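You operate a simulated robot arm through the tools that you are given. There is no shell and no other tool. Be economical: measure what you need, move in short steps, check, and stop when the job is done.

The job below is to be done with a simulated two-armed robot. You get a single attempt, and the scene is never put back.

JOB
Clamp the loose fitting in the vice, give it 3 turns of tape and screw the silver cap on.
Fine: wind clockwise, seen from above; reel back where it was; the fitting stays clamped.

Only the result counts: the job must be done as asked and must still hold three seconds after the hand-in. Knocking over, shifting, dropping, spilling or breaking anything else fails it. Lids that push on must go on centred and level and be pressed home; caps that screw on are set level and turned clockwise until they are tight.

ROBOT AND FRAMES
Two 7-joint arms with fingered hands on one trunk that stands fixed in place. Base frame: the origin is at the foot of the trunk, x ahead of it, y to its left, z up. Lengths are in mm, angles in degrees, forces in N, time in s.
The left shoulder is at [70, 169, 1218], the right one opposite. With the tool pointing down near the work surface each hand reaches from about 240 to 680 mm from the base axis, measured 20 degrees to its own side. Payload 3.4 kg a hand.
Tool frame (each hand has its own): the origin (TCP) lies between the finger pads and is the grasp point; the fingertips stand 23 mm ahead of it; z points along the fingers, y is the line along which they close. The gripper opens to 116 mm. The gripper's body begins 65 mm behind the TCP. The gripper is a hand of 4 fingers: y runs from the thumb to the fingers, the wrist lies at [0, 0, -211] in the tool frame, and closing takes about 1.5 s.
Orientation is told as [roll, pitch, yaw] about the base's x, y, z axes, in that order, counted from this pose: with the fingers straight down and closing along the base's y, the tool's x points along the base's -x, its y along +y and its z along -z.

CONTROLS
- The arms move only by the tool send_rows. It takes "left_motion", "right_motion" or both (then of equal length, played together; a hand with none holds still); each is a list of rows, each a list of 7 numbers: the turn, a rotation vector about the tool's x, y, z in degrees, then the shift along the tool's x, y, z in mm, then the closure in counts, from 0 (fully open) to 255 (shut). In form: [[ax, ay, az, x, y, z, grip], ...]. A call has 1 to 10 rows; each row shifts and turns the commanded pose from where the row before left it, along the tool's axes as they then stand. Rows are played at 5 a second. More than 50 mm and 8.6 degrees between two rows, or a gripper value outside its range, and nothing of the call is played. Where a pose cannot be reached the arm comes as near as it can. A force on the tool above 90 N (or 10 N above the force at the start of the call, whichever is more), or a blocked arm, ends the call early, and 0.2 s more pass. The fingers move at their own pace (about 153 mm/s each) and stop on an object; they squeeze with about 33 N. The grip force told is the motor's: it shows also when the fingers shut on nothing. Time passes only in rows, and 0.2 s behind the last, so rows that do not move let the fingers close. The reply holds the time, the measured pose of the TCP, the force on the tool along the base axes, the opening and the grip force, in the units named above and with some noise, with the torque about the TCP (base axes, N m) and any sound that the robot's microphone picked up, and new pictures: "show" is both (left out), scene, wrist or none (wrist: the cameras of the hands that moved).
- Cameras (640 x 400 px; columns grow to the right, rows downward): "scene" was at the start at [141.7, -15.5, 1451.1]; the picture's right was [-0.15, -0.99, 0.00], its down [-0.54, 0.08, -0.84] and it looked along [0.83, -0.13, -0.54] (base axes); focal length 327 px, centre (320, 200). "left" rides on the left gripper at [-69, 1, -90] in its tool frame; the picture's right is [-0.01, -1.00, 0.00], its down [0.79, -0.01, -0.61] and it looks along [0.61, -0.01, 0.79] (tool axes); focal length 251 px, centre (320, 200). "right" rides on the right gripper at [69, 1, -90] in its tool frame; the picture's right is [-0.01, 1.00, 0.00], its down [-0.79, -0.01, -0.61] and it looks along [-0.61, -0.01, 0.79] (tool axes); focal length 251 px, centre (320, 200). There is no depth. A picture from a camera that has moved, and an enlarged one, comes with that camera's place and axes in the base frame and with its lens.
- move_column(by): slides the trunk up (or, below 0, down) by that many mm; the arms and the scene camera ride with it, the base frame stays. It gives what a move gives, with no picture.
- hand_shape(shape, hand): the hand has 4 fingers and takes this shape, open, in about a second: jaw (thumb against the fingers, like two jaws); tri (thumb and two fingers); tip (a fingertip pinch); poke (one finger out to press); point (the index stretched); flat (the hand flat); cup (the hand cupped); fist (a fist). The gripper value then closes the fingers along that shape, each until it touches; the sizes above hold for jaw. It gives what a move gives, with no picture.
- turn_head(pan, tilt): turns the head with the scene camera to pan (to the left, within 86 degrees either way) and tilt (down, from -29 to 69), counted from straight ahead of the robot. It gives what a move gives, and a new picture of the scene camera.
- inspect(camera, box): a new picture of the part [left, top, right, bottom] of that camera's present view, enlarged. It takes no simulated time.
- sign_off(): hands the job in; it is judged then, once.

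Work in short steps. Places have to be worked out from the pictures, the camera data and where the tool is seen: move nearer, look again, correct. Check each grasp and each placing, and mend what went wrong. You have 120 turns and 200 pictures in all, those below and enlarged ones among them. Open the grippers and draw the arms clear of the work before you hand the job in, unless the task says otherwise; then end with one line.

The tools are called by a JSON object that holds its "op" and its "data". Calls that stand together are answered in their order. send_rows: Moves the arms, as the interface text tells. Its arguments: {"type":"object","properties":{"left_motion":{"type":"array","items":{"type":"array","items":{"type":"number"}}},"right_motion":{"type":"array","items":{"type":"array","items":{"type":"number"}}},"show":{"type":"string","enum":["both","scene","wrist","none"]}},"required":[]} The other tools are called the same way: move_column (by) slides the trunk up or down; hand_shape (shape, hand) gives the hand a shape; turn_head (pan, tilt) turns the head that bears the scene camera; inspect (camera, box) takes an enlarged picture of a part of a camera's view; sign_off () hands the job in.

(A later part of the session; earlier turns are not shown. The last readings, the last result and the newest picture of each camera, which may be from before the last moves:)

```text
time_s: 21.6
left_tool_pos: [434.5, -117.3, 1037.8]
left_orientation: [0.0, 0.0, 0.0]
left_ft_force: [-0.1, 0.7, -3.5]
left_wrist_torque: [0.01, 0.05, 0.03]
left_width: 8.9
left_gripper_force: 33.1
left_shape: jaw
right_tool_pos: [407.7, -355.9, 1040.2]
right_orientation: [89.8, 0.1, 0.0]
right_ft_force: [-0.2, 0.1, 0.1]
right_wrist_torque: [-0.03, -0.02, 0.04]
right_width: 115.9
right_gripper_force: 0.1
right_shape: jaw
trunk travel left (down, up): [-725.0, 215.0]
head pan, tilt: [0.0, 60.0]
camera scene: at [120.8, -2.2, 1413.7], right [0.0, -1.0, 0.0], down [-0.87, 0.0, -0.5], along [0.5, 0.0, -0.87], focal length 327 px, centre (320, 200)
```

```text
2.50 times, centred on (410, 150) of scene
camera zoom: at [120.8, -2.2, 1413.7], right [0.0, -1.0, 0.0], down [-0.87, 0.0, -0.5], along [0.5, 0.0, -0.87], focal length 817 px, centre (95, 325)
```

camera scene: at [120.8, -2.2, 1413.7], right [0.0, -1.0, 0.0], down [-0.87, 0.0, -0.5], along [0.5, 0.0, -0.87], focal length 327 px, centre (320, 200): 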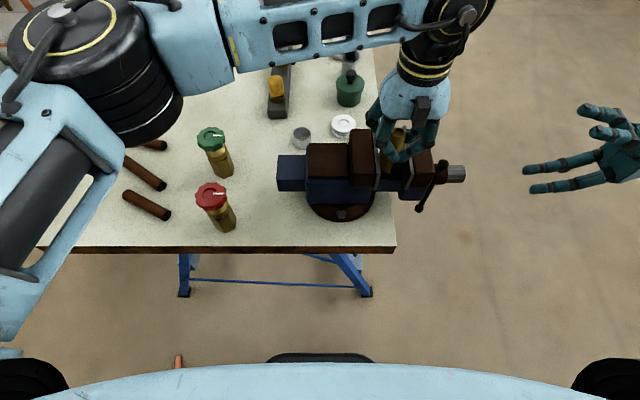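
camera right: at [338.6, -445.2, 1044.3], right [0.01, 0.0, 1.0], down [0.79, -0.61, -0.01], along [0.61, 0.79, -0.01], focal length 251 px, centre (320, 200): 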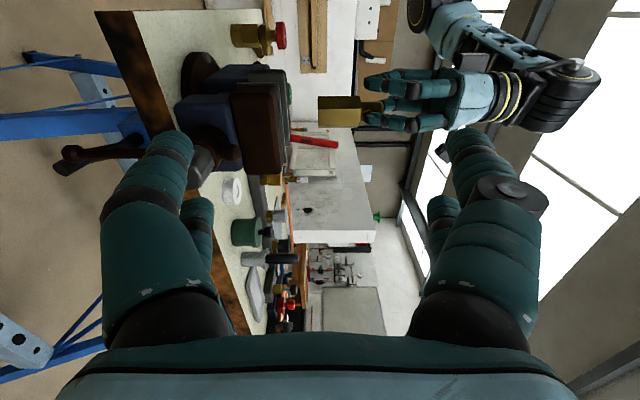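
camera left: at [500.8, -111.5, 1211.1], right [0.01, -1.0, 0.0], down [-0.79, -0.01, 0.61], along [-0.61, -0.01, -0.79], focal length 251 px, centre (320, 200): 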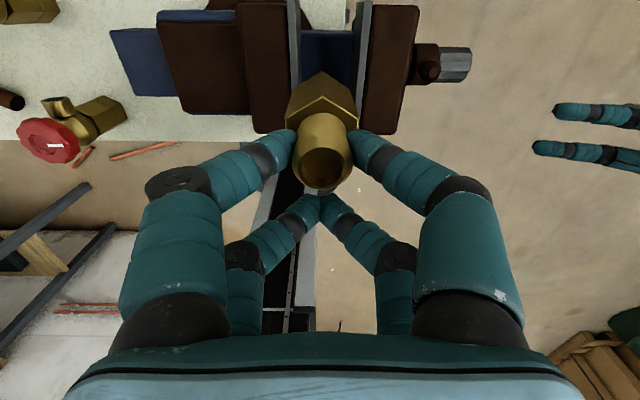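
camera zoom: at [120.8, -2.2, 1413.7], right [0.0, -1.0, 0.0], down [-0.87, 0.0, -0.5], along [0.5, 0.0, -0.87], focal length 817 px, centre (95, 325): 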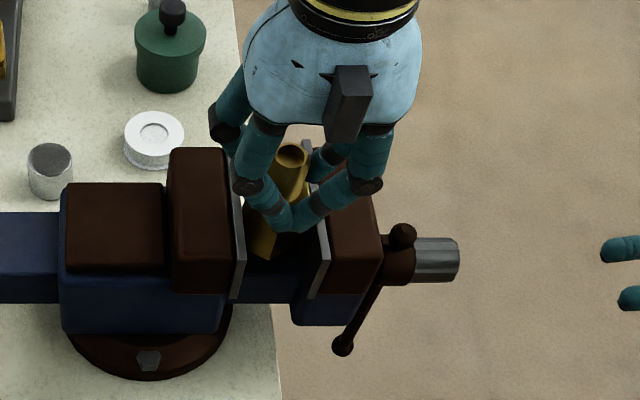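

It's centred between the jaws and clear of both. I'll lower it slowly to feel for the bar.

{"op": "send_rows", "data": {"left_motion": [[0, 0, 0, 0, 0, 3, 255], [0, 0, 0, 0, 0, 3, 255], [0, 0, 0, 0, 0, 2, 255], [0, 0, 0, 0, 0, 0, 255]], "show": "none"}}

```text
time_s: 22.6
left_tool_pos: [435.1, -117.4, 1029.3]
left_orientation: [0.1, 0.0, 0.0]
left_ft_force: [-0.3, -0.5, -3.3]
left_wrist_torque: [0.0, 0.05, 0.0]
left_width: 8.9
left_gripper_force: 32.7
left_shape: jaw
right_tool_pos: [407.2, -355.1, 1041.7]
right_orientation: [89.9, 0.0, 0.0]
right_ft_force: [0.4, 0.0, -0.5]
right_wrist_torque: [-0.01, -0.01, 0.03]
right_width: 115.8
right_gripper_force: 0.1
right_shape: jaw
trunk travel left (down, up): [-725.0, 215.0]
head pan, tilt: [0.0, 60.0]
```

There's no contact yet at 1029. I'll go a little further.

{"op": "send_rows", "data": {"left_motion": [[0, 0, 0, 0, 0, 1.5, 255], [0, 0, 0, 0, 0, 1.5, 255], [0, 0, 0, 0, 0, 1, 255], [0, 0, 0, 0, 0, 0, 255]], "show": "none"}}

{"op": "inspect", "data": {"camera": "scene", "box": [370, 110, 450, 190]}}

{"op": "inspect", "data": {"camera": "right", "box": [160, 50, 420, 212]}}

```text
time_s: 23.6
left_tool_pos: [435.2, -116.6, 1026.2]
left_orientation: [-0.1, 0.0, -0.1]
left_ft_force: [2.8, -0.3, 17.1]
left_wrist_torque: [-0.03, -0.34, 0.02]
left_width: 9.6
left_gripper_force: 32.4
left_shape: jaw
right_tool_pos: [406.7, -355.0, 1041.6]
right_orientation: [89.9, -0.1, 0.0]
right_ft_force: [0.2, 0.2, 0.1]
right_wrist_torque: [-0.01, -0.01, -0.01]
right_width: 116.0
right_gripper_force: 0.1
right_shape: jaw
trunk travel left (down, up): [-725.0, 215.0]
head pan, tilt: [0.0, 60.0]
```

```text
5.00 times, centred on (410, 150) of scene
camera zoom: at [118.3, -1.4, 1414.1], right [0.0, -1.0, 0.0], down [-0.87, 0.0, -0.5], along [0.5, 0.0, -0.87], focal length 1633 px, centre (-130, 450)
```

zoom: 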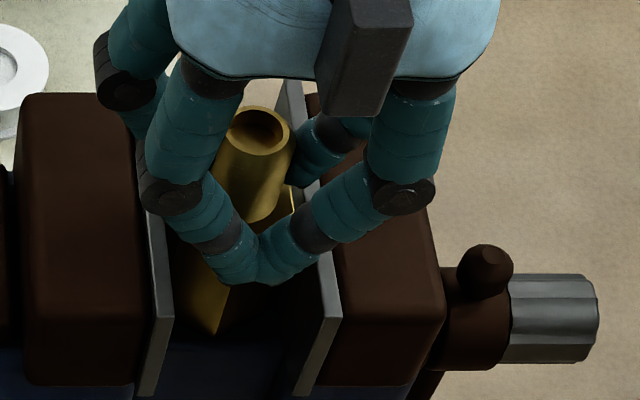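

```text
2.46 times, centred on (290, 131) of right
camera zoom: at [336.4, -444.9, 1045.7], right [0.01, 0.0, 1.0], down [0.79, -0.61, 0.0], along [0.61, 0.79, -0.01], focal length 619 px, centre (394, 370)
```

zoom: 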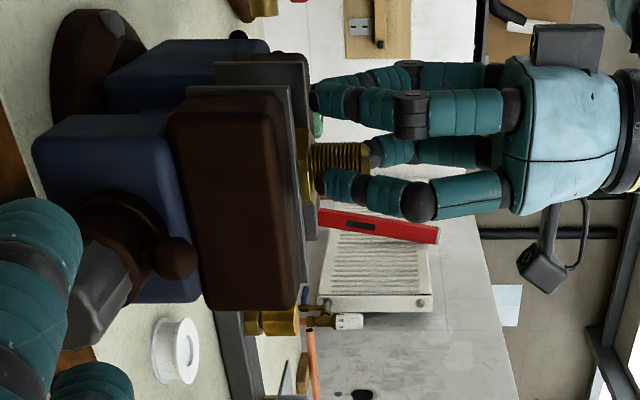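

The bar contact (about 20 N) shows the fitting seated on the slide. I'll release, rise clear, and move the left hand up and to the left.

{"op": "send_rows", "data": {"left_motion": [[0, 0, 0, 0, 0, -1, 180], [0, 0, 0, 0, 0, 0, 100], [0, 0, 0, 0, 0, 0, 0], [0, 0, 0, 0, 0, 0, 0], [0, 0, 0, 0, 0, 0, 0], [0, 0, 0, 0, 0, -40, 0], [0, 0, 0, 0, 0, -45, 0], [0, 0, 0, 0, 0, -45, 0], [0, 0, 0, 0, 40, -25, 0], [0, 0, 0, 0, 45, -25, 0]], "show": "none"}}

{"op": "send_rows", "data": {"left_motion": [[0, 0, 0, 0, 45, -15, 0], [0, 0, 0, 0, 45, -15, 0], [0, 0, 0, 0, 45, -10, 0], [0, 0, 0, 0, 45, 0, 0], [0, 0, 0, 0, 45, 0, 0], [0, 0, 0, 0, 45, 0, 0]], "show": "scene"}}

{"op": "inspect", "data": {"camera": "scene", "box": [330, 100, 490, 220]}}

```text
refused: row 10 steps farther than a row can; nothing moved
```

```text
time_s: 25.0
left_tool_pos: [434.4, 156.0, 1066.5]
left_orientation: [0.0, 0.0, 0.0]
left_ft_force: [-0.8, 0.0, -0.3]
left_wrist_torque: [0.0, 0.0, -0.02]
left_width: 115.8
left_gripper_force: 0.1
left_shape: jaw
right_tool_pos: [407.0, -354.0, 1043.7]
right_orientation: [89.8, -0.1, -0.1]
right_ft_force: [0.4, -0.5, 0.4]
right_wrist_torque: [-0.01, 0.01, 0.0]
right_width: 115.9
right_gripper_force: 0.0
right_shape: jaw
trunk travel left (down, up): [-725.0, 215.0]
head pan, tilt: [0.0, 60.0]
camera scene: at [119.7, -0.5, 1413.8], right [0.0, -1.0, 0.0], down [-0.87, 0.0, -0.5], along [0.5, 0.0, -0.87], focal length 327 px, centre (320, 200)
```

scene: 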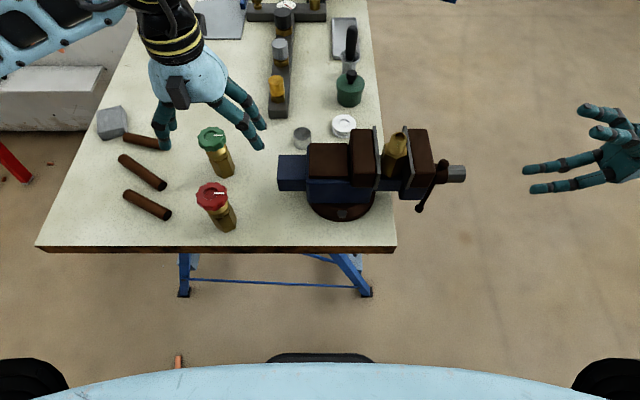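

```text
3.33 times, centred on (410, 160) of scene
camera zoom: at [119.7, -0.5, 1413.8], right [0.0, -1.0, 0.0], down [-0.87, 0.0, -0.5], along [0.5, 0.0, -0.87], focal length 1089 px, centre (20, 333)
```

zoom: 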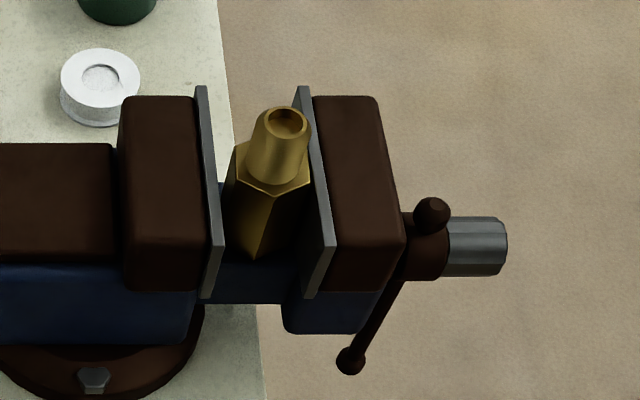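

The first of those two calls was refused, so the hand moved sideways before rising. The fitting still stands between the jaws. I'll check whether it's tilted or turned.

{"op": "inspect", "data": {"camera": "scene", "box": [372, 120, 432, 190]}}

{"op": "inspect", "data": {"camera": "right", "box": [220, 50, 380, 170]}}

{"op": "inspect", "data": {"camera": "left", "box": [400, 0, 640, 150]}}

```text
5.71 times, centred on (402, 155) of scene
camera zoom: at [119.7, -0.5, 1413.8], right [0.0, -1.0, 0.0], down [-0.87, 0.0, -0.5], along [0.5, 0.0, -0.87], focal length 1867 px, centre (-149, 457)
```

zoom: 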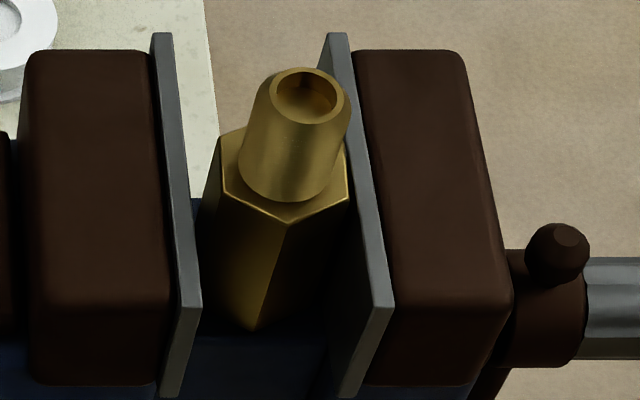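

```text
3.33 times, centred on (300, 110) of right
camera zoom: at [337.4, -444.3, 1045.5], right [0.01, 0.0, 1.0], down [0.79, -0.61, 0.0], along [0.61, 0.79, -0.01], focal length 838 px, centre (387, 500)
```

zoom: 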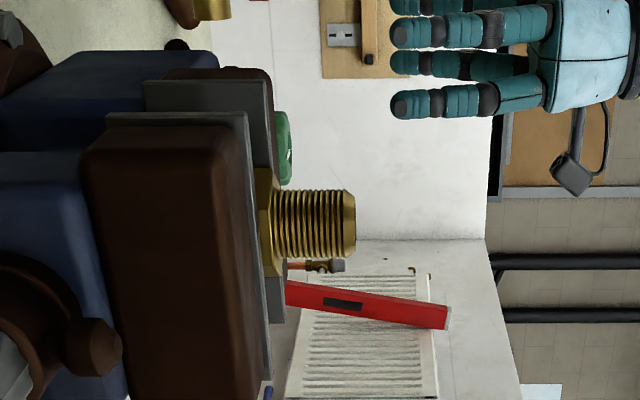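

```text
2.67 times, centred on (520, 75) of left
camera zoom: at [503.4, 155.5, 1155.9], right [0.01, -1.0, 0.0], down [-0.8, -0.01, 0.61], along [-0.61, -0.01, -0.8], focal length 670 px, centre (-213, 533)
```

zoom: 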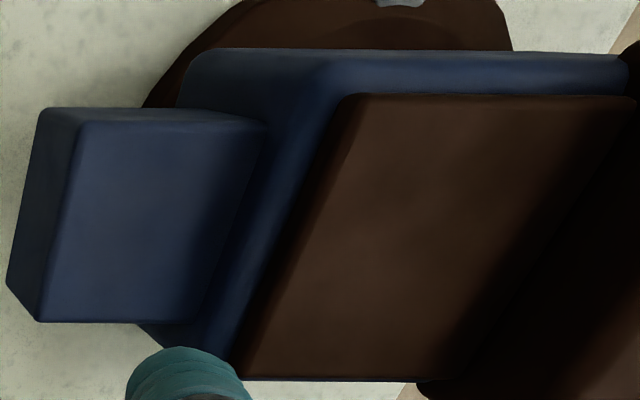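

The fitting is vertical with its flats near parallel to the jaws. I'll raise both hands a little, then lower the trunk by 150 so the right hand can reach the screw head level.

{"op": "send_rows", "data": {"left_motion": [[0, 0, 0, 0, 0, -47, 0], [0, 0, 0, 0, 0, -47, 0], [0, 0, 0, 0, 0, -47, 0], [0, 0, 0, 0, 0, -47, 0]], "right_motion": [[0, 0, 0, 0, 30, 0, 0], [0, 0, 0, 0, 30, 0, 0], [0, 0, 0, 0, 30, 0, 0], [0, 0, 0, 0, 10, 0, 0]], "show": "none"}}

{"op": "move_column", "data": {"by": -150}}

{"op": "inspect", "data": {"camera": "scene", "box": [0, 0, 640, 400]}}

{"op": "inspect", "data": {"camera": "right", "box": [0, 0, 640, 400]}}

```text
time_s: 26.0
left_tool_pos: [436.5, 148.3, 1253.6]
left_orientation: [0.0, -0.1, 0.0]
left_ft_force: [0.1, -0.6, 0.6]
left_wrist_torque: [0.01, 0.01, -0.01]
left_width: 115.8
left_gripper_force: 0.1
left_shape: jaw
right_tool_pos: [405.3, -355.9, 1139.8]
right_orientation: [89.9, -0.1, -0.1]
right_ft_force: [-0.5, 0.0, 0.3]
right_wrist_torque: [-0.01, -0.02, -0.05]
right_width: 115.5
right_gripper_force: 0.1
right_shape: jaw
trunk travel left (down, up): [-725.0, 215.0]
head pan, tilt: [0.0, 60.0]
```

```text
time_s: 27.8
left_tool_pos: [437.6, 149.4, 1102.0]
left_orientation: [0.0, 0.1, -0.1]
left_ft_force: [-0.7, 0.3, -1.2]
left_wrist_torque: [0.02, 0.0, 0.03]
left_width: 116.2
left_gripper_force: 0.1
left_shape: jaw
right_tool_pos: [406.5, -355.5, 990.3]
right_orientation: [89.8, -0.1, 0.0]
right_ft_force: [-0.4, 0.5, -0.9]
right_wrist_torque: [-0.02, 0.03, 0.02]
right_width: 115.8
right_gripper_force: 0.1
right_shape: jaw
trunk travel left (down, up): [-575.0, 365.0]
head pan, tilt: [0.0, 60.0]
```

```text
1.00 times, centred on (320, 200) of scene (not enlarged: the box is as wide or as high as the picture)
camera zoom: at [120.1, -1.8, 1263.8], right [0.0, -1.0, 0.0], down [-0.87, 0.0, -0.5], along [0.5, 0.0, -0.87], focal length 327 px, centre (320, 200)
```

zoom: 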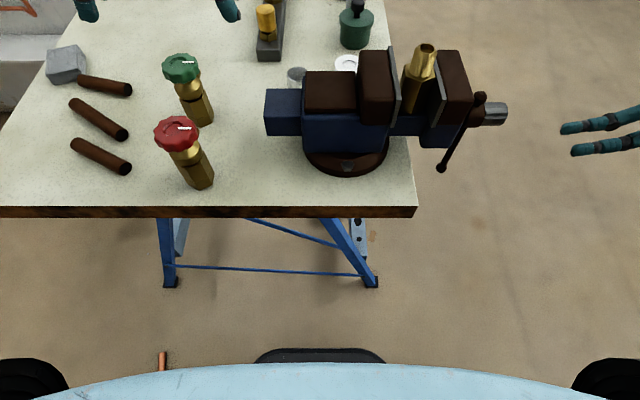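

```text
1.00 times, centred on (320, 200) of right (not enlarged: the box is as wide or as high as the picture)
camera zoom: at [337.1, -445.0, 993.6], right [0.01, 0.0, 1.0], down [0.79, -0.61, 0.0], along [0.61, 0.79, -0.01], focal length 251 px, centre (320, 200)
```

zoom: 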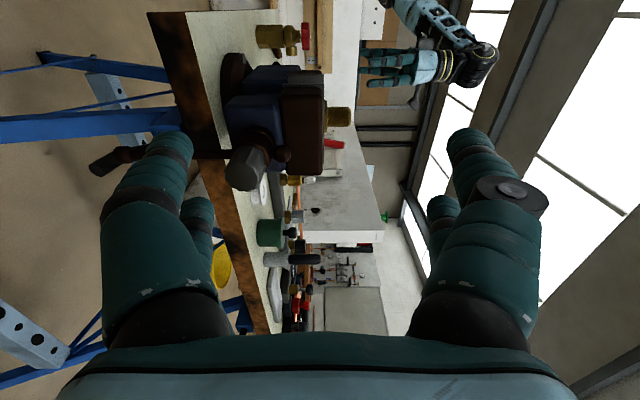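

I'll zoom in on the screw head from both cameras to locate its axis accurately.

{"op": "inspect", "data": {"camera": "right", "box": [200, 100, 340, 200]}}

{"op": "inspect", "data": {"camera": "scene", "box": [380, 30, 540, 190]}}

```text
4.00 times, centred on (270, 150) of right
camera zoom: at [337.1, -445.0, 993.6], right [0.01, 0.0, 1.0], down [0.79, -0.61, 0.0], along [0.61, 0.79, -0.01], focal length 1006 px, centre (520, 400)
```

zoom: 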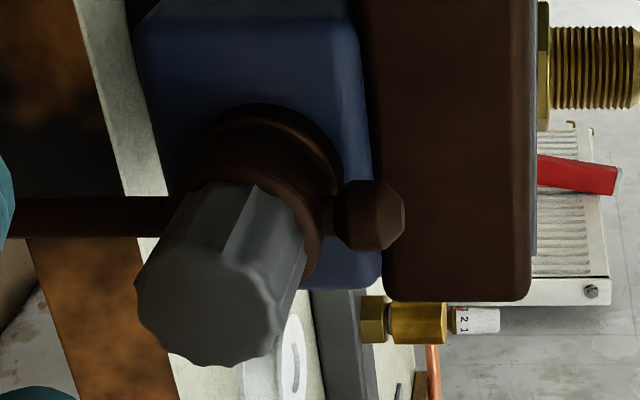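

```text
2.50 times, centred on (460, 110) of scene
camera zoom: at [120.1, -1.8, 1263.8], right [0.0, -1.0, 0.0], down [-0.87, 0.0, -0.5], along [0.5, 0.0, -0.87], focal length 817 px, centre (-30, 425)
```

zoom: 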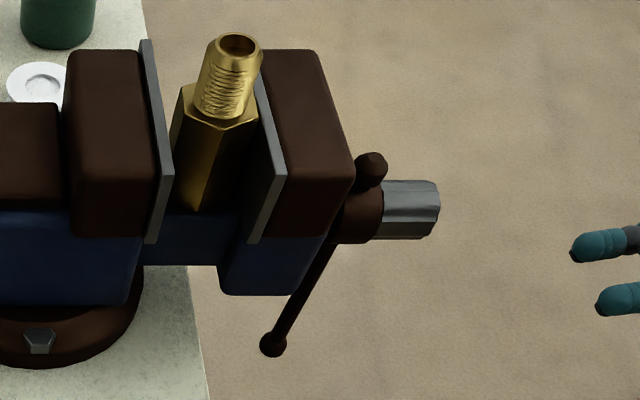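

The knob axis is at about (452, z 928), with its end at y −262, a diameter near 32 and the bar's ball behind it. I'll line the right hand up on the axis, short of the knob.

{"op": "send_rows", "data": {"right_motion": [[0, 0, 0, -15.2, -20.7, 15, 0], [0, 0, 0, -15.2, -20.7, 15, 0], [0, 0, 0, -15.2, -20.7, 15, 0], [0, 0, 0, 0, 0, 0, 0], [0, 0, 0, 0, 0, 0, 0]], "show": "both"}}

{"op": "inspect", "data": {"camera": "right", "box": [220, 90, 380, 210]}}

```text
time_s: 29.0
left_tool_pos: [439.3, 149.2, 1101.5]
left_orientation: [0.1, 0.0, 0.0]
left_ft_force: [-0.7, 0.0, 0.5]
left_wrist_torque: [0.03, -0.02, 0.02]
left_width: 116.0
left_gripper_force: 0.0
left_shape: jaw
right_tool_pos: [452.2, -310.7, 927.8]
right_orientation: [89.8, 0.0, 0.0]
right_ft_force: [-0.7, -0.2, -0.6]
right_wrist_torque: [-0.02, 0.01, -0.01]
right_width: 115.9
right_gripper_force: 0.0
right_shape: jaw
trunk travel left (down, up): [-575.0, 365.0]
head pan, tilt: [0.0, 60.0]
camera scene: at [120.4, -1.8, 1263.7], right [0.0, -1.0, 0.0], down [-0.87, 0.0, -0.5], along [0.5, 0.0, -0.87], focal length 327 px, centre (320, 200)
camera right: at [382.6, -400.4, 931.0], right [0.01, 0.0, 1.0], down [0.79, -0.61, 0.0], along [0.61, 0.79, -0.01], focal length 251 px, centre (320, 200)
```

scene: 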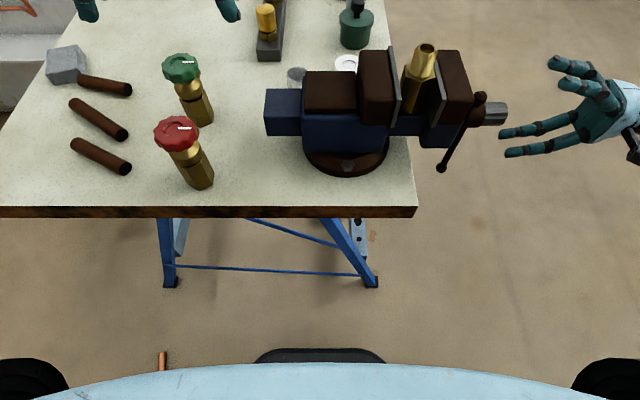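
right: 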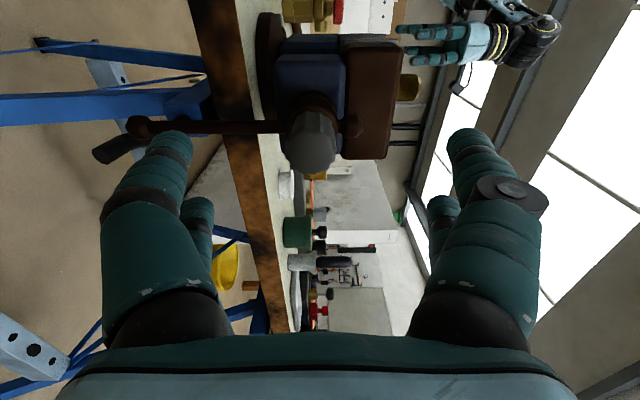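

```text
3.33 times, centred on (300, 150) of right
camera zoom: at [382.6, -400.4, 931.0], right [0.01, 0.0, 1.0], down [0.79, -0.61, 0.0], along [0.61, 0.79, -0.01], focal length 838 px, centre (387, 367)
```

zoom: 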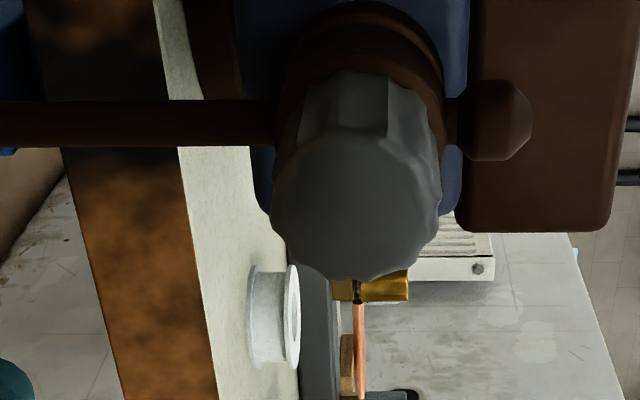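

The knob axis is at (452.5, z 925). I'll shift 3 mm down, pre-rotate the hand counter-clockwise by 68°, and advance over the knob.

{"op": "send_rows", "data": {"right_motion": [[0, 0, -8.5, -0.3, -2.8, 0, 0], [0, 0, -8.5, 0, 0, 0, 0], [0, 0, -8.5, 0, 0, 0, 0], [0, 0, -8.5, 0, 0, 0, 0], [0, 0, -8.5, 0, 0, 0, 0], [0, 0, -8.5, 0, 0, 0, 0], [0, 0, -8.5, 0, 0, 0, 0], [0, 0, -8.5, 0, 0, 0, 0], [0, 0, 0, 0, 0, 24, 0], [0, 0, 0, 0, 0, 24, 0]], "show": "both"}}

```text
time_s: 31.2
left_tool_pos: [438.8, 149.0, 1102.3]
left_orientation: [0.0, 0.1, 0.1]
left_ft_force: [-1.2, 0.4, -0.4]
left_wrist_torque: [0.03, 0.05, 0.03]
left_width: 116.0
left_gripper_force: 0.0
left_shape: jaw
right_tool_pos: [454.6, -262.9, 922.4]
right_orientation: [89.4, -68.1, 0.5]
right_ft_force: [0.2, -0.2, -0.4]
right_wrist_torque: [0.01, 0.0, -0.02]
right_width: 116.0
right_gripper_force: 0.0
right_shape: jaw
trunk travel left (down, up): [-575.0, 365.0]
head pan, tilt: [0.0, 60.0]
camera scene: at [120.4, -1.5, 1263.7], right [0.0, -1.0, 0.0], down [-0.87, 0.0, -0.5], along [0.5, 0.0, -0.87], focal length 327 px, centre (320, 200)
camera right: at [426.3, -353.4, 861.5], right [-0.92, 0.0, 0.38], down [0.3, -0.6, 0.74], along [0.23, 0.8, 0.56], focal length 251 px, centre (320, 200)
```

scene: 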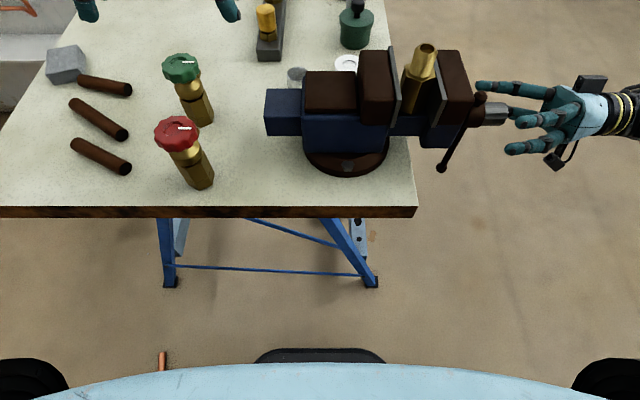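
right: 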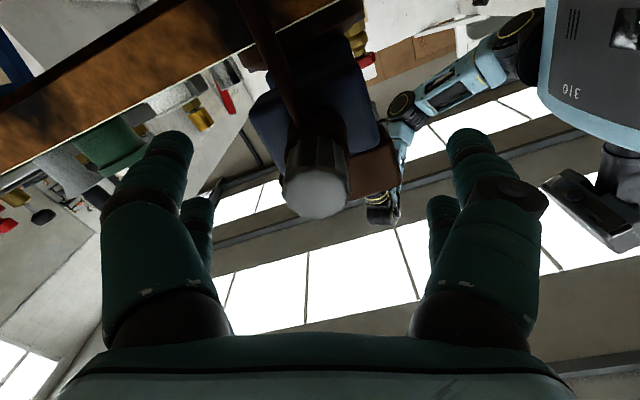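

The knob end sits right at the tool centre. I'll close and try a 60° clockwise turn.

{"op": "send_rows", "data": {"right_motion": [[0, 0, 0, 0, 0, 0, 200], [0, 0, 0, 0, 0, 0, 255], [0, 0, 0, 0, 0, 0, 255], [0, 0, 0, 0, 0, 0, 255], [0, 0, 0, 0, 0, 0, 255], [0, 0, 0, 0, 0, 0, 255], [0, 0, 0, 0, 0, 0, 255]], "show": "wrist"}}

{"op": "send_rows", "data": {"right_motion": [[0, 0, 8.5, 0, 0, 0, 255], [0, 0, 8.5, 0, 0, 0, 255], [0, 0, 8.5, 0, 0, 0, 255], [0, 0, 8.5, 0, 0, 0, 255], [0, 0, 8.5, 0, 0, 0, 255], [0, 0, 8.5, 0, 0, 0, 255], [0, 0, 8.5, 0, 0, 0, 255]], "show": "both"}}

```text
time_s: 32.8
left_tool_pos: [437.2, 149.4, 1101.5]
left_orientation: [-0.1, 0.0, -0.1]
left_ft_force: [0.5, 0.0, 1.4]
left_wrist_torque: [0.02, -0.02, 0.0]
left_width: 116.0
left_gripper_force: 0.0
left_shape: jaw
right_tool_pos: [452.5, -262.2, 922.8]
right_orientation: [89.4, -68.1, 0.6]
right_ft_force: [-1.6, 4.5, 3.8]
right_wrist_torque: [0.1, -0.02, 0.02]
right_width: 2.9
right_gripper_force: 32.9
right_shape: jaw
trunk travel left (down, up): [-575.0, 365.0]
head pan, tilt: [0.0, 60.0]
camera right: at [425.8, -352.7, 862.4], right [-0.92, 0.0, 0.38], down [0.3, -0.6, 0.74], along [0.23, 0.8, 0.56], focal length 251 px, centre (320, 200)
```

right: 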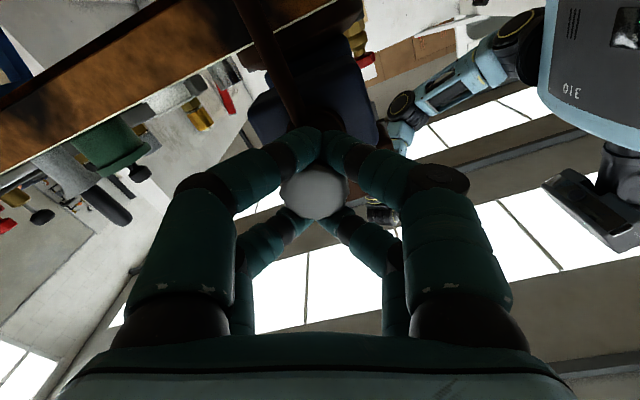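

```text
time_s: 34.4
left_tool_pos: [439.0, 149.3, 1101.8]
left_orientation: [-0.1, 0.2, 0.0]
left_ft_force: [0.7, 0.0, 0.0]
left_wrist_torque: [-0.02, 0.03, 0.02]
left_width: 116.2
left_gripper_force: 0.0
left_shape: jaw
right_tool_pos: [454.1, -260.2, 925.3]
right_orientation: [89.8, -8.3, -0.1]
right_ft_force: [14.0, 3.4, 7.9]
right_wrist_torque: [0.17, -0.13, -0.26]
right_width: 2.2
right_gripper_force: 32.7
right_shape: jaw
trunk travel left (down, up): [-575.0, 365.0]
head pan, tilt: [0.0, 60.0]
camera scene: at [122.7, -0.4, 1263.6], right [0.0, -1.0, 0.0], down [-0.87, 0.0, -0.5], along [0.5, 0.0, -0.87], focal length 327 px, centre (320, 200)
camera right: at [386.0, -351.3, 917.9], right [-0.14, 0.0, 0.99], down [0.79, -0.61, 0.11], along [0.6, 0.79, 0.08], focal length 251 px, centre (320, 200)
```

scene: 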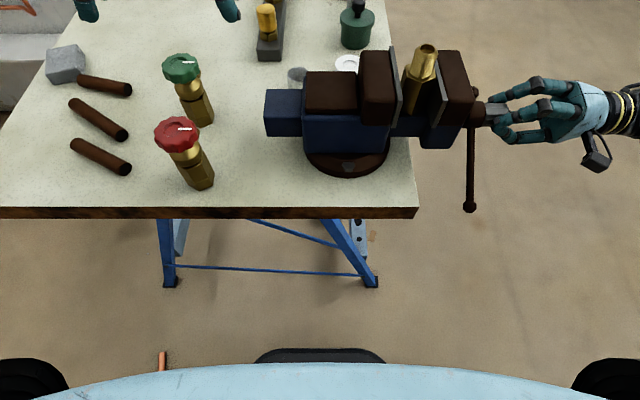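
right: 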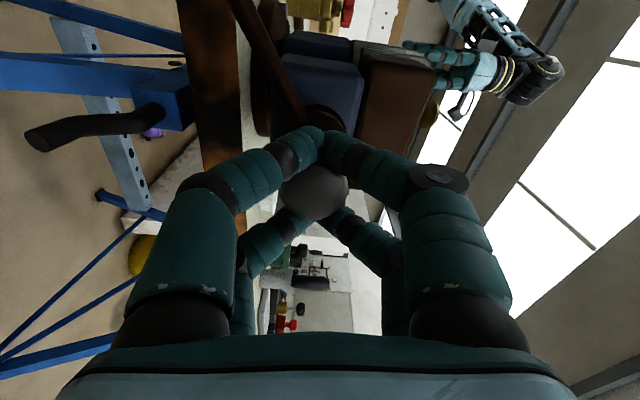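

The handle turns with the hand, with the bar's lower end swinging towards me as expected for clockwise. I'll continue.

{"op": "send_rows", "data": {"right_motion": [[0, 0, 8.5, 0, 0, 0, 255], [0, 0, 8.5, 0, 0, 0, 255], [0, 0, 8.5, 0, 0, 0, 255], [0, 0, 8.5, 0, 0, 0, 255], [0, 0, 8.5, 0, 0, 0, 255], [0, 0, 8.5, 0, 0, 0, 255], [0, 0, 8.5, 0, 0, 0, 255], [0, 0, 8.5, 0, 0, 0, 255], [0, 0, 8.5, 0, 0, 0, 255], [0, 0, 8.5, 0, 0, 0, 255]], "show": "scene"}}

{"op": "inspect", "data": {"camera": "scene", "box": [360, 30, 520, 130]}}

```text
time_s: 36.6
left_tool_pos: [443.5, 151.7, 1098.7]
left_orientation: [-0.1, 0.3, 0.1]
left_ft_force: [-0.8, -0.4, 0.5]
left_wrist_torque: [-0.04, -0.02, -0.04]
left_width: 116.0
left_gripper_force: 0.0
left_shape: jaw
right_tool_pos: [456.3, -260.8, 922.0]
right_orientation: [88.3, 77.0, -1.6]
right_ft_force: [19.7, 14.6, -14.2]
right_wrist_torque: [-0.14, -0.07, -0.32]
right_width: 1.2
right_gripper_force: 32.8
right_shape: jaw
trunk travel left (down, up): [-575.0, 365.0]
head pan, tilt: [0.0, 60.0]
camera scene: at [126.5, 0.7, 1262.8], right [0.0, -1.0, 0.0], down [-0.87, 0.0, -0.5], along [0.5, 0.0, -0.87], focal length 327 px, centre (320, 200)
```

scene: 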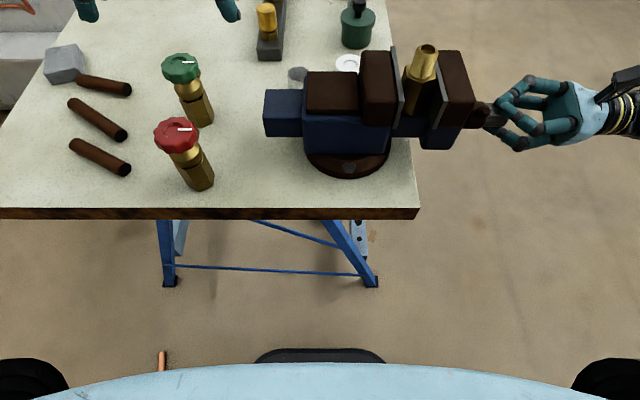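

```text
4.00 times, centred on (440, 80) of scene
camera zoom: at [126.5, 0.7, 1262.8], right [0.0, -1.0, 0.0], down [-0.87, 0.0, -0.5], along [0.5, 0.0, -0.87], focal length 1307 px, centre (-160, 680)
```

zoom: 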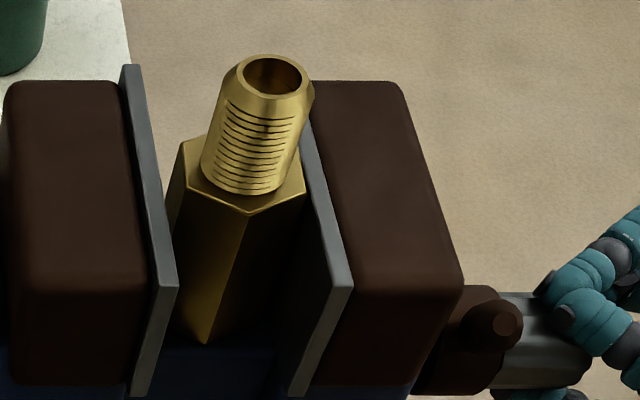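

The gap has closed by about 2 mm over 145°. I'll keep turning to find the wrist's limit.

{"op": "send_rows", "data": {"right_motion": [[0, 0, 8.5, 0, 0, 0.3, 255], [0, 0, 8.5, 0, 0, 0, 255], [0, 0, 8.5, 0, 0, 0.3, 255], [0, 0, 8.5, 0, 0, 0, 255], [0, 0, 8.5, 0, 0, 0.3, 255], [0, 0, 8.5, 0, 0, 0, 255], [0, 0, 8.5, 0, 0, 0.3, 255], [0, 0, 8.5, 0, 0, 0, 255], [0, 0, 8.5, 0, 0, 0.3, 255], [0, 0, 8.5, 0, 0, 0, 255]], "show": "scene"}}

{"op": "inspect", "data": {"camera": "scene", "box": [360, 30, 520, 130]}}

```text
time_s: 38.4
left_tool_pos: [444.2, 150.6, 1099.5]
left_orientation: [-0.2, 0.3, 0.1]
left_ft_force: [-0.9, 0.0, -0.3]
left_wrist_torque: [-0.05, -0.08, 0.02]
left_width: 116.1
left_gripper_force: 0.0
left_shape: jaw
right_tool_pos: [450.9, -259.0, 923.0]
right_orientation: [-90.5, 36.9, 177.8]
right_ft_force: [56.2, 5.0, -8.0]
right_wrist_torque: [-0.42, -0.07, -0.7]
right_width: 0.0
right_gripper_force: 33.2
right_shape: jaw
right hand out of reach, approached as far as the arm can: row 8, 9
trunk travel left (down, up): [-575.0, 365.0]
head pan, tilt: [0.0, 60.0]
stopped in row 9 (right hand): the force on the tool passed its limit at 123 N (the readings are from after the stop); the commanded pose is now the measured one
camera scene: at [128.8, -1.1, 1263.3], right [0.0, -1.0, 0.0], down [-0.87, 0.0, -0.49], along [0.49, 0.0, -0.87], focal length 327 px, centre (320, 200)
```

scene: 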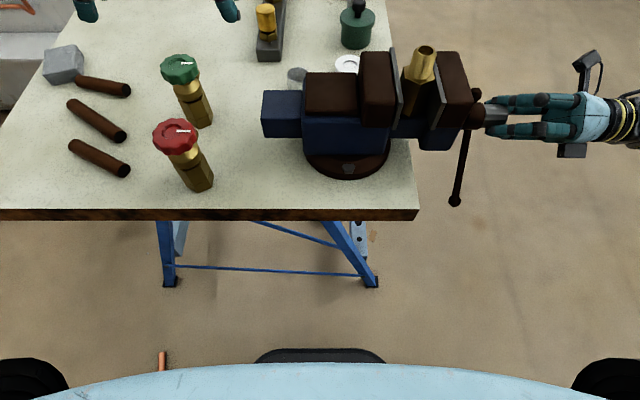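

```text
4.00 times, centred on (440, 80) of scene
camera zoom: at [128.8, -1.1, 1263.3], right [0.0, -1.0, 0.0], down [-0.87, 0.0, -0.49], along [0.49, 0.0, -0.87], focal length 1307 px, centre (-160, 680)
```

zoom: 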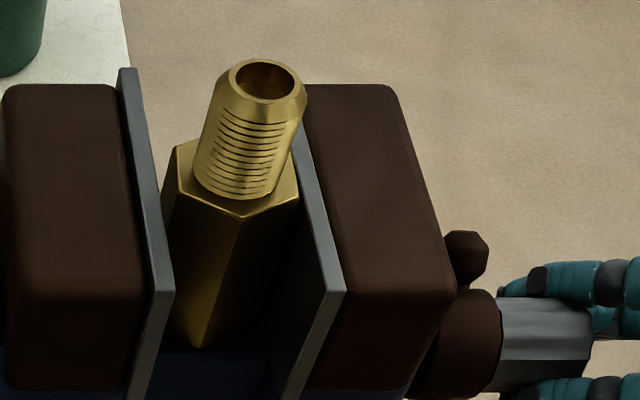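

The wrist's upper limit is about +140°. I'll open and rotate back about 270° for another bite.

{"op": "send_rows", "data": {"right_motion": [[0, 0, 0, 0, 0, 0, 100], [0, 0, 0, 0, 0, 0, 0], [0, 0, 0, 0, 0, 0, 0], [0, 0, 0, 0, 0, -2, 0], [0, 0, -8.5, 0, 0, 0, 0], [0, 0, -8.5, 0, 0, 0, 0], [0, 0, -8.5, 0, 0, 0, 0], [0, 0, -8.5, 0, 0, 0, 0], [0, 0, -8.5, 0, 0, 0, 0], [0, 0, -8.5, 0, 0, 0, 0]], "show": "none"}}

{"op": "send_rows", "data": {"right_motion": [[0, 0, -8.5, 0, 0, 0, 0], [0, 0, -8.5, 0, 0, 0, 0], [0, 0, -8.5, 0, 0, 0, 0], [0, 0, -8.5, 0, 0, 0, 0], [0, 0, -8.5, 0, 0, 0, 0], [0, 0, -8.5, 0, 0, 0, 0], [0, 0, -8.5, 0, 0, 0, 0], [0, 0, -8.5, 0, 0, 0, 0], [0, 0, -8.5, 0, 0, 0, 0], [0, 0, -8.5, 0, 0, 0, 0]], "show": "none"}}

{"op": "send_rows", "data": {"right_motion": [[0, 0, -8.5, 0, 0, 0, 0], [0, 0, -8.5, 0, 0, 0, 0], [0, 0, -8.5, 0, 0, 0, 0], [0, 0, -8.5, 0, 0, 0, 0], [0, 0, -8.5, 0, 0, 0, 0], [0, 0, -8.5, 0, 0, 0, 0], [0, 0, -8.5, 0, 0, 0, 0], [0, 0, -8.5, 0, 0, 0, 0], [0, 0, -8.5, 0, 0, 0, 0]], "show": "both"}}

{"op": "inspect", "data": {"camera": "scene", "box": [360, 30, 520, 130]}}

```text
time_s: 40.6
left_tool_pos: [438.1, 148.9, 1102.3]
left_orientation: [0.0, 0.0, -0.1]
left_ft_force: [-0.3, 0.7, 0.0]
left_wrist_torque: [0.02, 0.01, -0.01]
left_width: 116.1
left_gripper_force: 0.0
left_shape: jaw
right_tool_pos: [443.1, -261.8, 924.4]
right_orientation: [-105.4, 87.9, 163.0]
right_ft_force: [0.1, -0.5, 0.1]
right_wrist_torque: [-0.01, 0.02, -0.01]
right_width: 116.1
right_gripper_force: 0.1
right_shape: jaw
trunk travel left (down, up): [-575.0, 365.0]
head pan, tilt: [0.0, 60.0]
```

```text
time_s: 42.8
left_tool_pos: [437.2, 149.7, 1104.0]
left_orientation: [-0.1, 0.1, 0.0]
left_ft_force: [-0.3, 0.3, 0.3]
left_wrist_torque: [0.0, 0.0, -0.02]
left_width: 116.0
left_gripper_force: 0.1
left_shape: jaw
right_tool_pos: [443.3, -261.6, 924.1]
right_orientation: [90.7, 6.9, -1.4]
right_ft_force: [0.8, 0.0, -0.3]
right_wrist_torque: [0.0, -0.04, -0.02]
right_width: 115.9
right_gripper_force: 0.1
right_shape: jaw
trunk travel left (down, up): [-575.0, 365.0]
head pan, tilt: [0.0, 60.0]
```

```text
time_s: 44.8
left_tool_pos: [437.1, 149.0, 1102.4]
left_orientation: [0.0, 0.1, 0.0]
left_ft_force: [1.0, -0.6, -0.6]
left_wrist_torque: [0.01, 0.0, -0.02]
left_width: 116.1
left_gripper_force: 0.1
left_shape: jaw
right_tool_pos: [443.2, -261.0, 924.6]
right_orientation: [91.6, -69.5, -3.0]
right_ft_force: [-0.5, 0.2, -0.1]
right_wrist_torque: [0.01, 0.0, -0.01]
right_width: 116.0
right_gripper_force: 0.1
right_shape: jaw
trunk travel left (down, up): [-575.0, 365.0]
head pan, tilt: [0.0, 60.0]
camera scene: at [120.2, -1.9, 1263.7], right [0.0, -1.0, 0.0], down [-0.87, 0.0, -0.5], along [0.5, 0.0, -0.87], focal length 327 px, centre (320, 200)
camera right: at [414.9, -350.6, 861.1], right [-0.93, 0.02, 0.36], down [0.27, -0.62, 0.74], along [0.24, 0.78, 0.57], focal length 251 px, centre (320, 200)
```

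scene: 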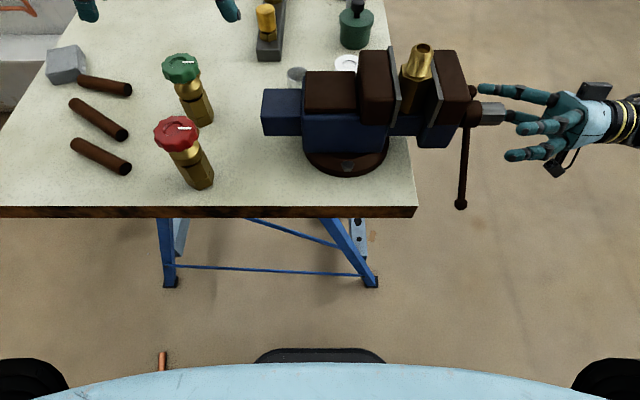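
right: 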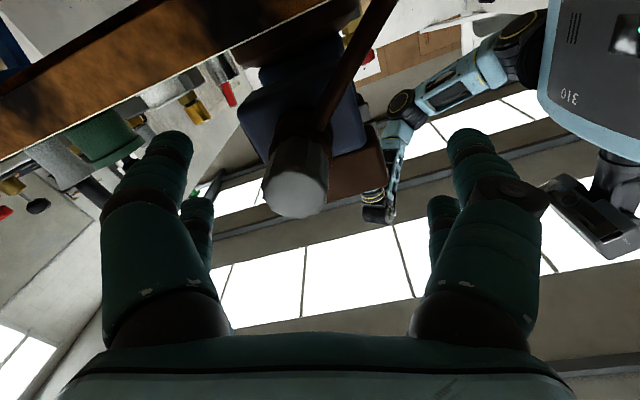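

```text
4.00 times, centred on (440, 80) of scene
camera zoom: at [120.2, -1.9, 1263.7], right [0.0, -1.0, 0.0], down [-0.87, 0.0, -0.5], along [0.5, 0.0, -0.87], focal length 1307 px, centre (-160, 680)
```

zoom: 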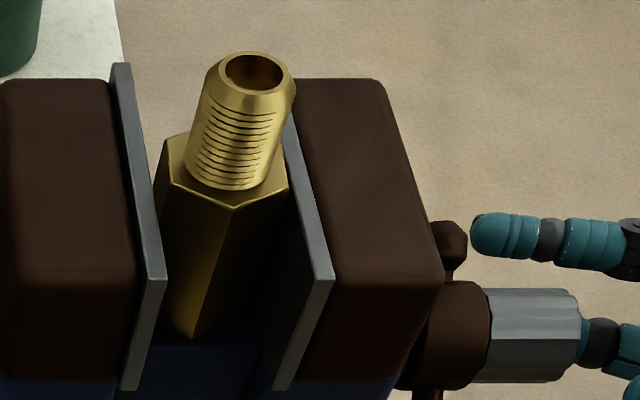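

The jaw has closed 3.6 mm, about 6 mm per turn, so roughly 1.3 more turns are needed. I'll wind the hand back further and recentre it on the knob.

{"op": "send_rows", "data": {"right_motion": [[0, 0, 0, -0.9, -9, 2, 0], [0, 0, -8.5, 0, 0, 0, 0], [0, 0, -8.5, 0, 0, 0, 0], [0, 0, -8.5, 0, 0, 0, 0], [0, 0, -8.5, 0, 0, 0, 0], [0, 0, -8.5, 0, 0, 0, 0], [0, 0, -8.5, 0, 0, 0, 0], [0, 0, 0, 0, 0, 0, 0]], "show": "wrist"}}

```text
time_s: 46.6
left_tool_pos: [437.6, 149.3, 1103.0]
left_orientation: [0.0, 0.0, 0.0]
left_ft_force: [0.0, -0.7, -0.5]
left_wrist_torque: [0.0, -0.01, -0.02]
left_width: 116.1
left_gripper_force: 0.0
left_shape: jaw
right_tool_pos: [451.5, -260.5, 922.2]
right_orientation: [-91.1, -59.6, 179.5]
right_ft_force: [0.4, -0.5, -0.7]
right_wrist_torque: [-0.01, -0.01, 0.02]
right_width: 115.7
right_gripper_force: 0.0
right_shape: jaw
trunk travel left (down, up): [-575.0, 365.0]
head pan, tilt: [0.0, 60.0]
camera right: at [482.3, -350.0, 863.7], right [-0.87, 0.03, -0.5], down [-0.41, -0.6, 0.68], along [-0.28, 0.8, 0.53], focal length 251 px, centre (320, 200)
```

right: 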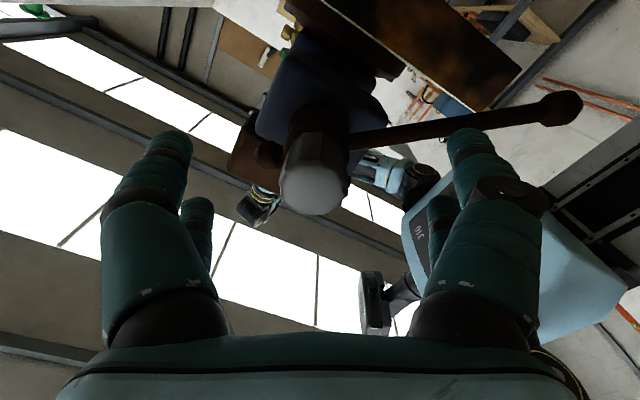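

It's centred at −120°. I'll grip and turn clockwise 170°, letting the hand follow the screw inward.

{"op": "send_rows", "data": {"right_motion": [[0, 0, 0, 0, 0, 0, 200], [0, 0, 0, 0, 0, 0, 255], [0, 0, 0, 0, 0, 0, 255], [0, 0, 0, 0, 0, 0, 255], [0, 0, 0, 0, 0, 0, 255], [0, 0, 0, 0, 0, 0, 255]], "show": "none"}}

{"op": "send_rows", "data": {"right_motion": [[0, 0, 8.5, 0, 0, 0.14, 255], [0, 0, 8.5, 0, 0, 0.14, 255], [0, 0, 8.5, 0, 0, 0.14, 255], [0, 0, 8.5, 0, 0, 0.14, 255], [0, 0, 8.5, 0, 0, 0.14, 255], [0, 0, 8.5, 0, 0, 0.14, 255], [0, 0, 8.5, 0, 0, 0.14, 255], [0, 0, 8.5, 0, 0, 0.14, 255], [0, 0, 8.5, 0, 0, 0.14, 255], [0, 0, 8.5, 0, 0, 0.14, 255]], "show": "none"}}

{"op": "send_rows", "data": {"right_motion": [[0, 0, 8.5, 0, 0, 0.14, 255], [0, 0, 8.5, 0, 0, 0.14, 255], [0, 0, 8.5, 0, 0, 0.14, 255], [0, 0, 8.5, 0, 0, 0.14, 255], [0, 0, 8.5, 0, 0, 0.14, 255], [0, 0, 8.5, 0, 0, 0.14, 255], [0, 0, 8.5, 0, 0, 0.14, 255], [0, 0, 8.5, 0, 0, 0.14, 255], [0, 0, 8.5, 0, 0, 0.14, 255], [0, 0, 8.5, 0, 0, 0.14, 255]], "show": "scene"}}

{"op": "inspect", "data": {"camera": "scene", "box": [360, 30, 520, 130]}}

```text
time_s: 48.0
left_tool_pos: [437.8, 149.7, 1103.6]
left_orientation: [0.1, 0.1, 0.1]
left_ft_force: [-0.7, -0.2, 0.8]
left_wrist_torque: [0.0, -0.02, 0.02]
left_width: 115.8
left_gripper_force: 0.0
left_shape: jaw
right_tool_pos: [451.6, -259.3, 921.9]
right_orientation: [-91.0, -59.8, 179.4]
right_ft_force: [-2.8, 5.3, -8.7]
right_wrist_torque: [-0.04, -0.01, 0.14]
right_width: 4.1
right_gripper_force: 33.0
right_shape: jaw
trunk travel left (down, up): [-575.0, 365.0]
head pan, tilt: [0.0, 60.0]
```

```text
time_s: 50.2
left_tool_pos: [437.0, 150.6, 1102.7]
left_orientation: [-0.1, 0.0, 0.1]
left_ft_force: [0.1, 0.7, -0.1]
left_wrist_torque: [0.01, -0.03, -0.02]
left_width: 116.1
left_gripper_force: 0.1
left_shape: jaw
right_tool_pos: [453.5, -257.3, 926.2]
right_orientation: [91.0, -35.2, -2.3]
right_ft_force: [21.9, -4.7, 43.4]
right_wrist_torque: [0.73, -0.18, -0.38]
right_width: 2.0
right_gripper_force: 32.9
right_shape: jaw
trunk travel left (down, up): [-575.0, 365.0]
head pan, tilt: [0.0, 60.0]
```

```text
time_s: 52.4
left_tool_pos: [439.7, 150.4, 1100.6]
left_orientation: [-0.2, 0.2, -0.1]
left_ft_force: [-0.5, -0.2, -0.8]
left_wrist_torque: [0.0, -0.01, -0.03]
left_width: 115.8
left_gripper_force: 0.1
left_shape: jaw
right_tool_pos: [454.0, -255.7, 922.0]
right_orientation: [91.0, 50.0, -0.9]
right_ft_force: [29.1, 0.3, 22.9]
right_wrist_torque: [0.12, -0.02, -0.64]
right_width: 1.0
right_gripper_force: 33.1
right_shape: jaw
trunk travel left (down, up): [-575.0, 365.0]
head pan, tilt: [0.0, 60.0]
camera scene: at [123.9, -0.1, 1263.2], right [0.0, -1.0, 0.0], down [-0.87, 0.0, -0.5], along [0.5, 0.0, -0.87], focal length 327 px, centre (320, 200)
```

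scene: 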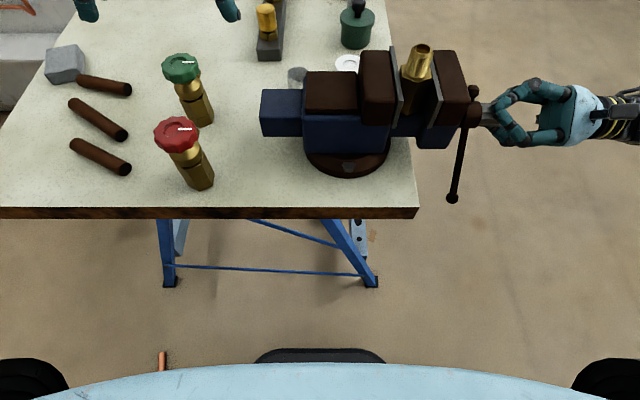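

```text
4.00 times, centred on (440, 80) of scene
camera zoom: at [123.9, -0.1, 1263.2], right [0.0, -1.0, 0.0], down [-0.87, 0.0, -0.5], along [0.5, 0.0, -0.87], focal length 1307 px, centre (-160, 680)
```

zoom: 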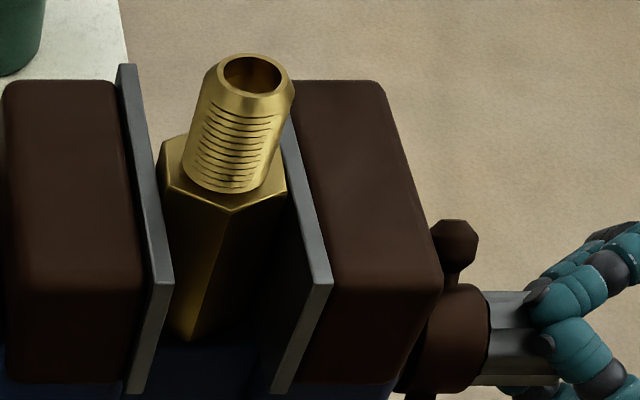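

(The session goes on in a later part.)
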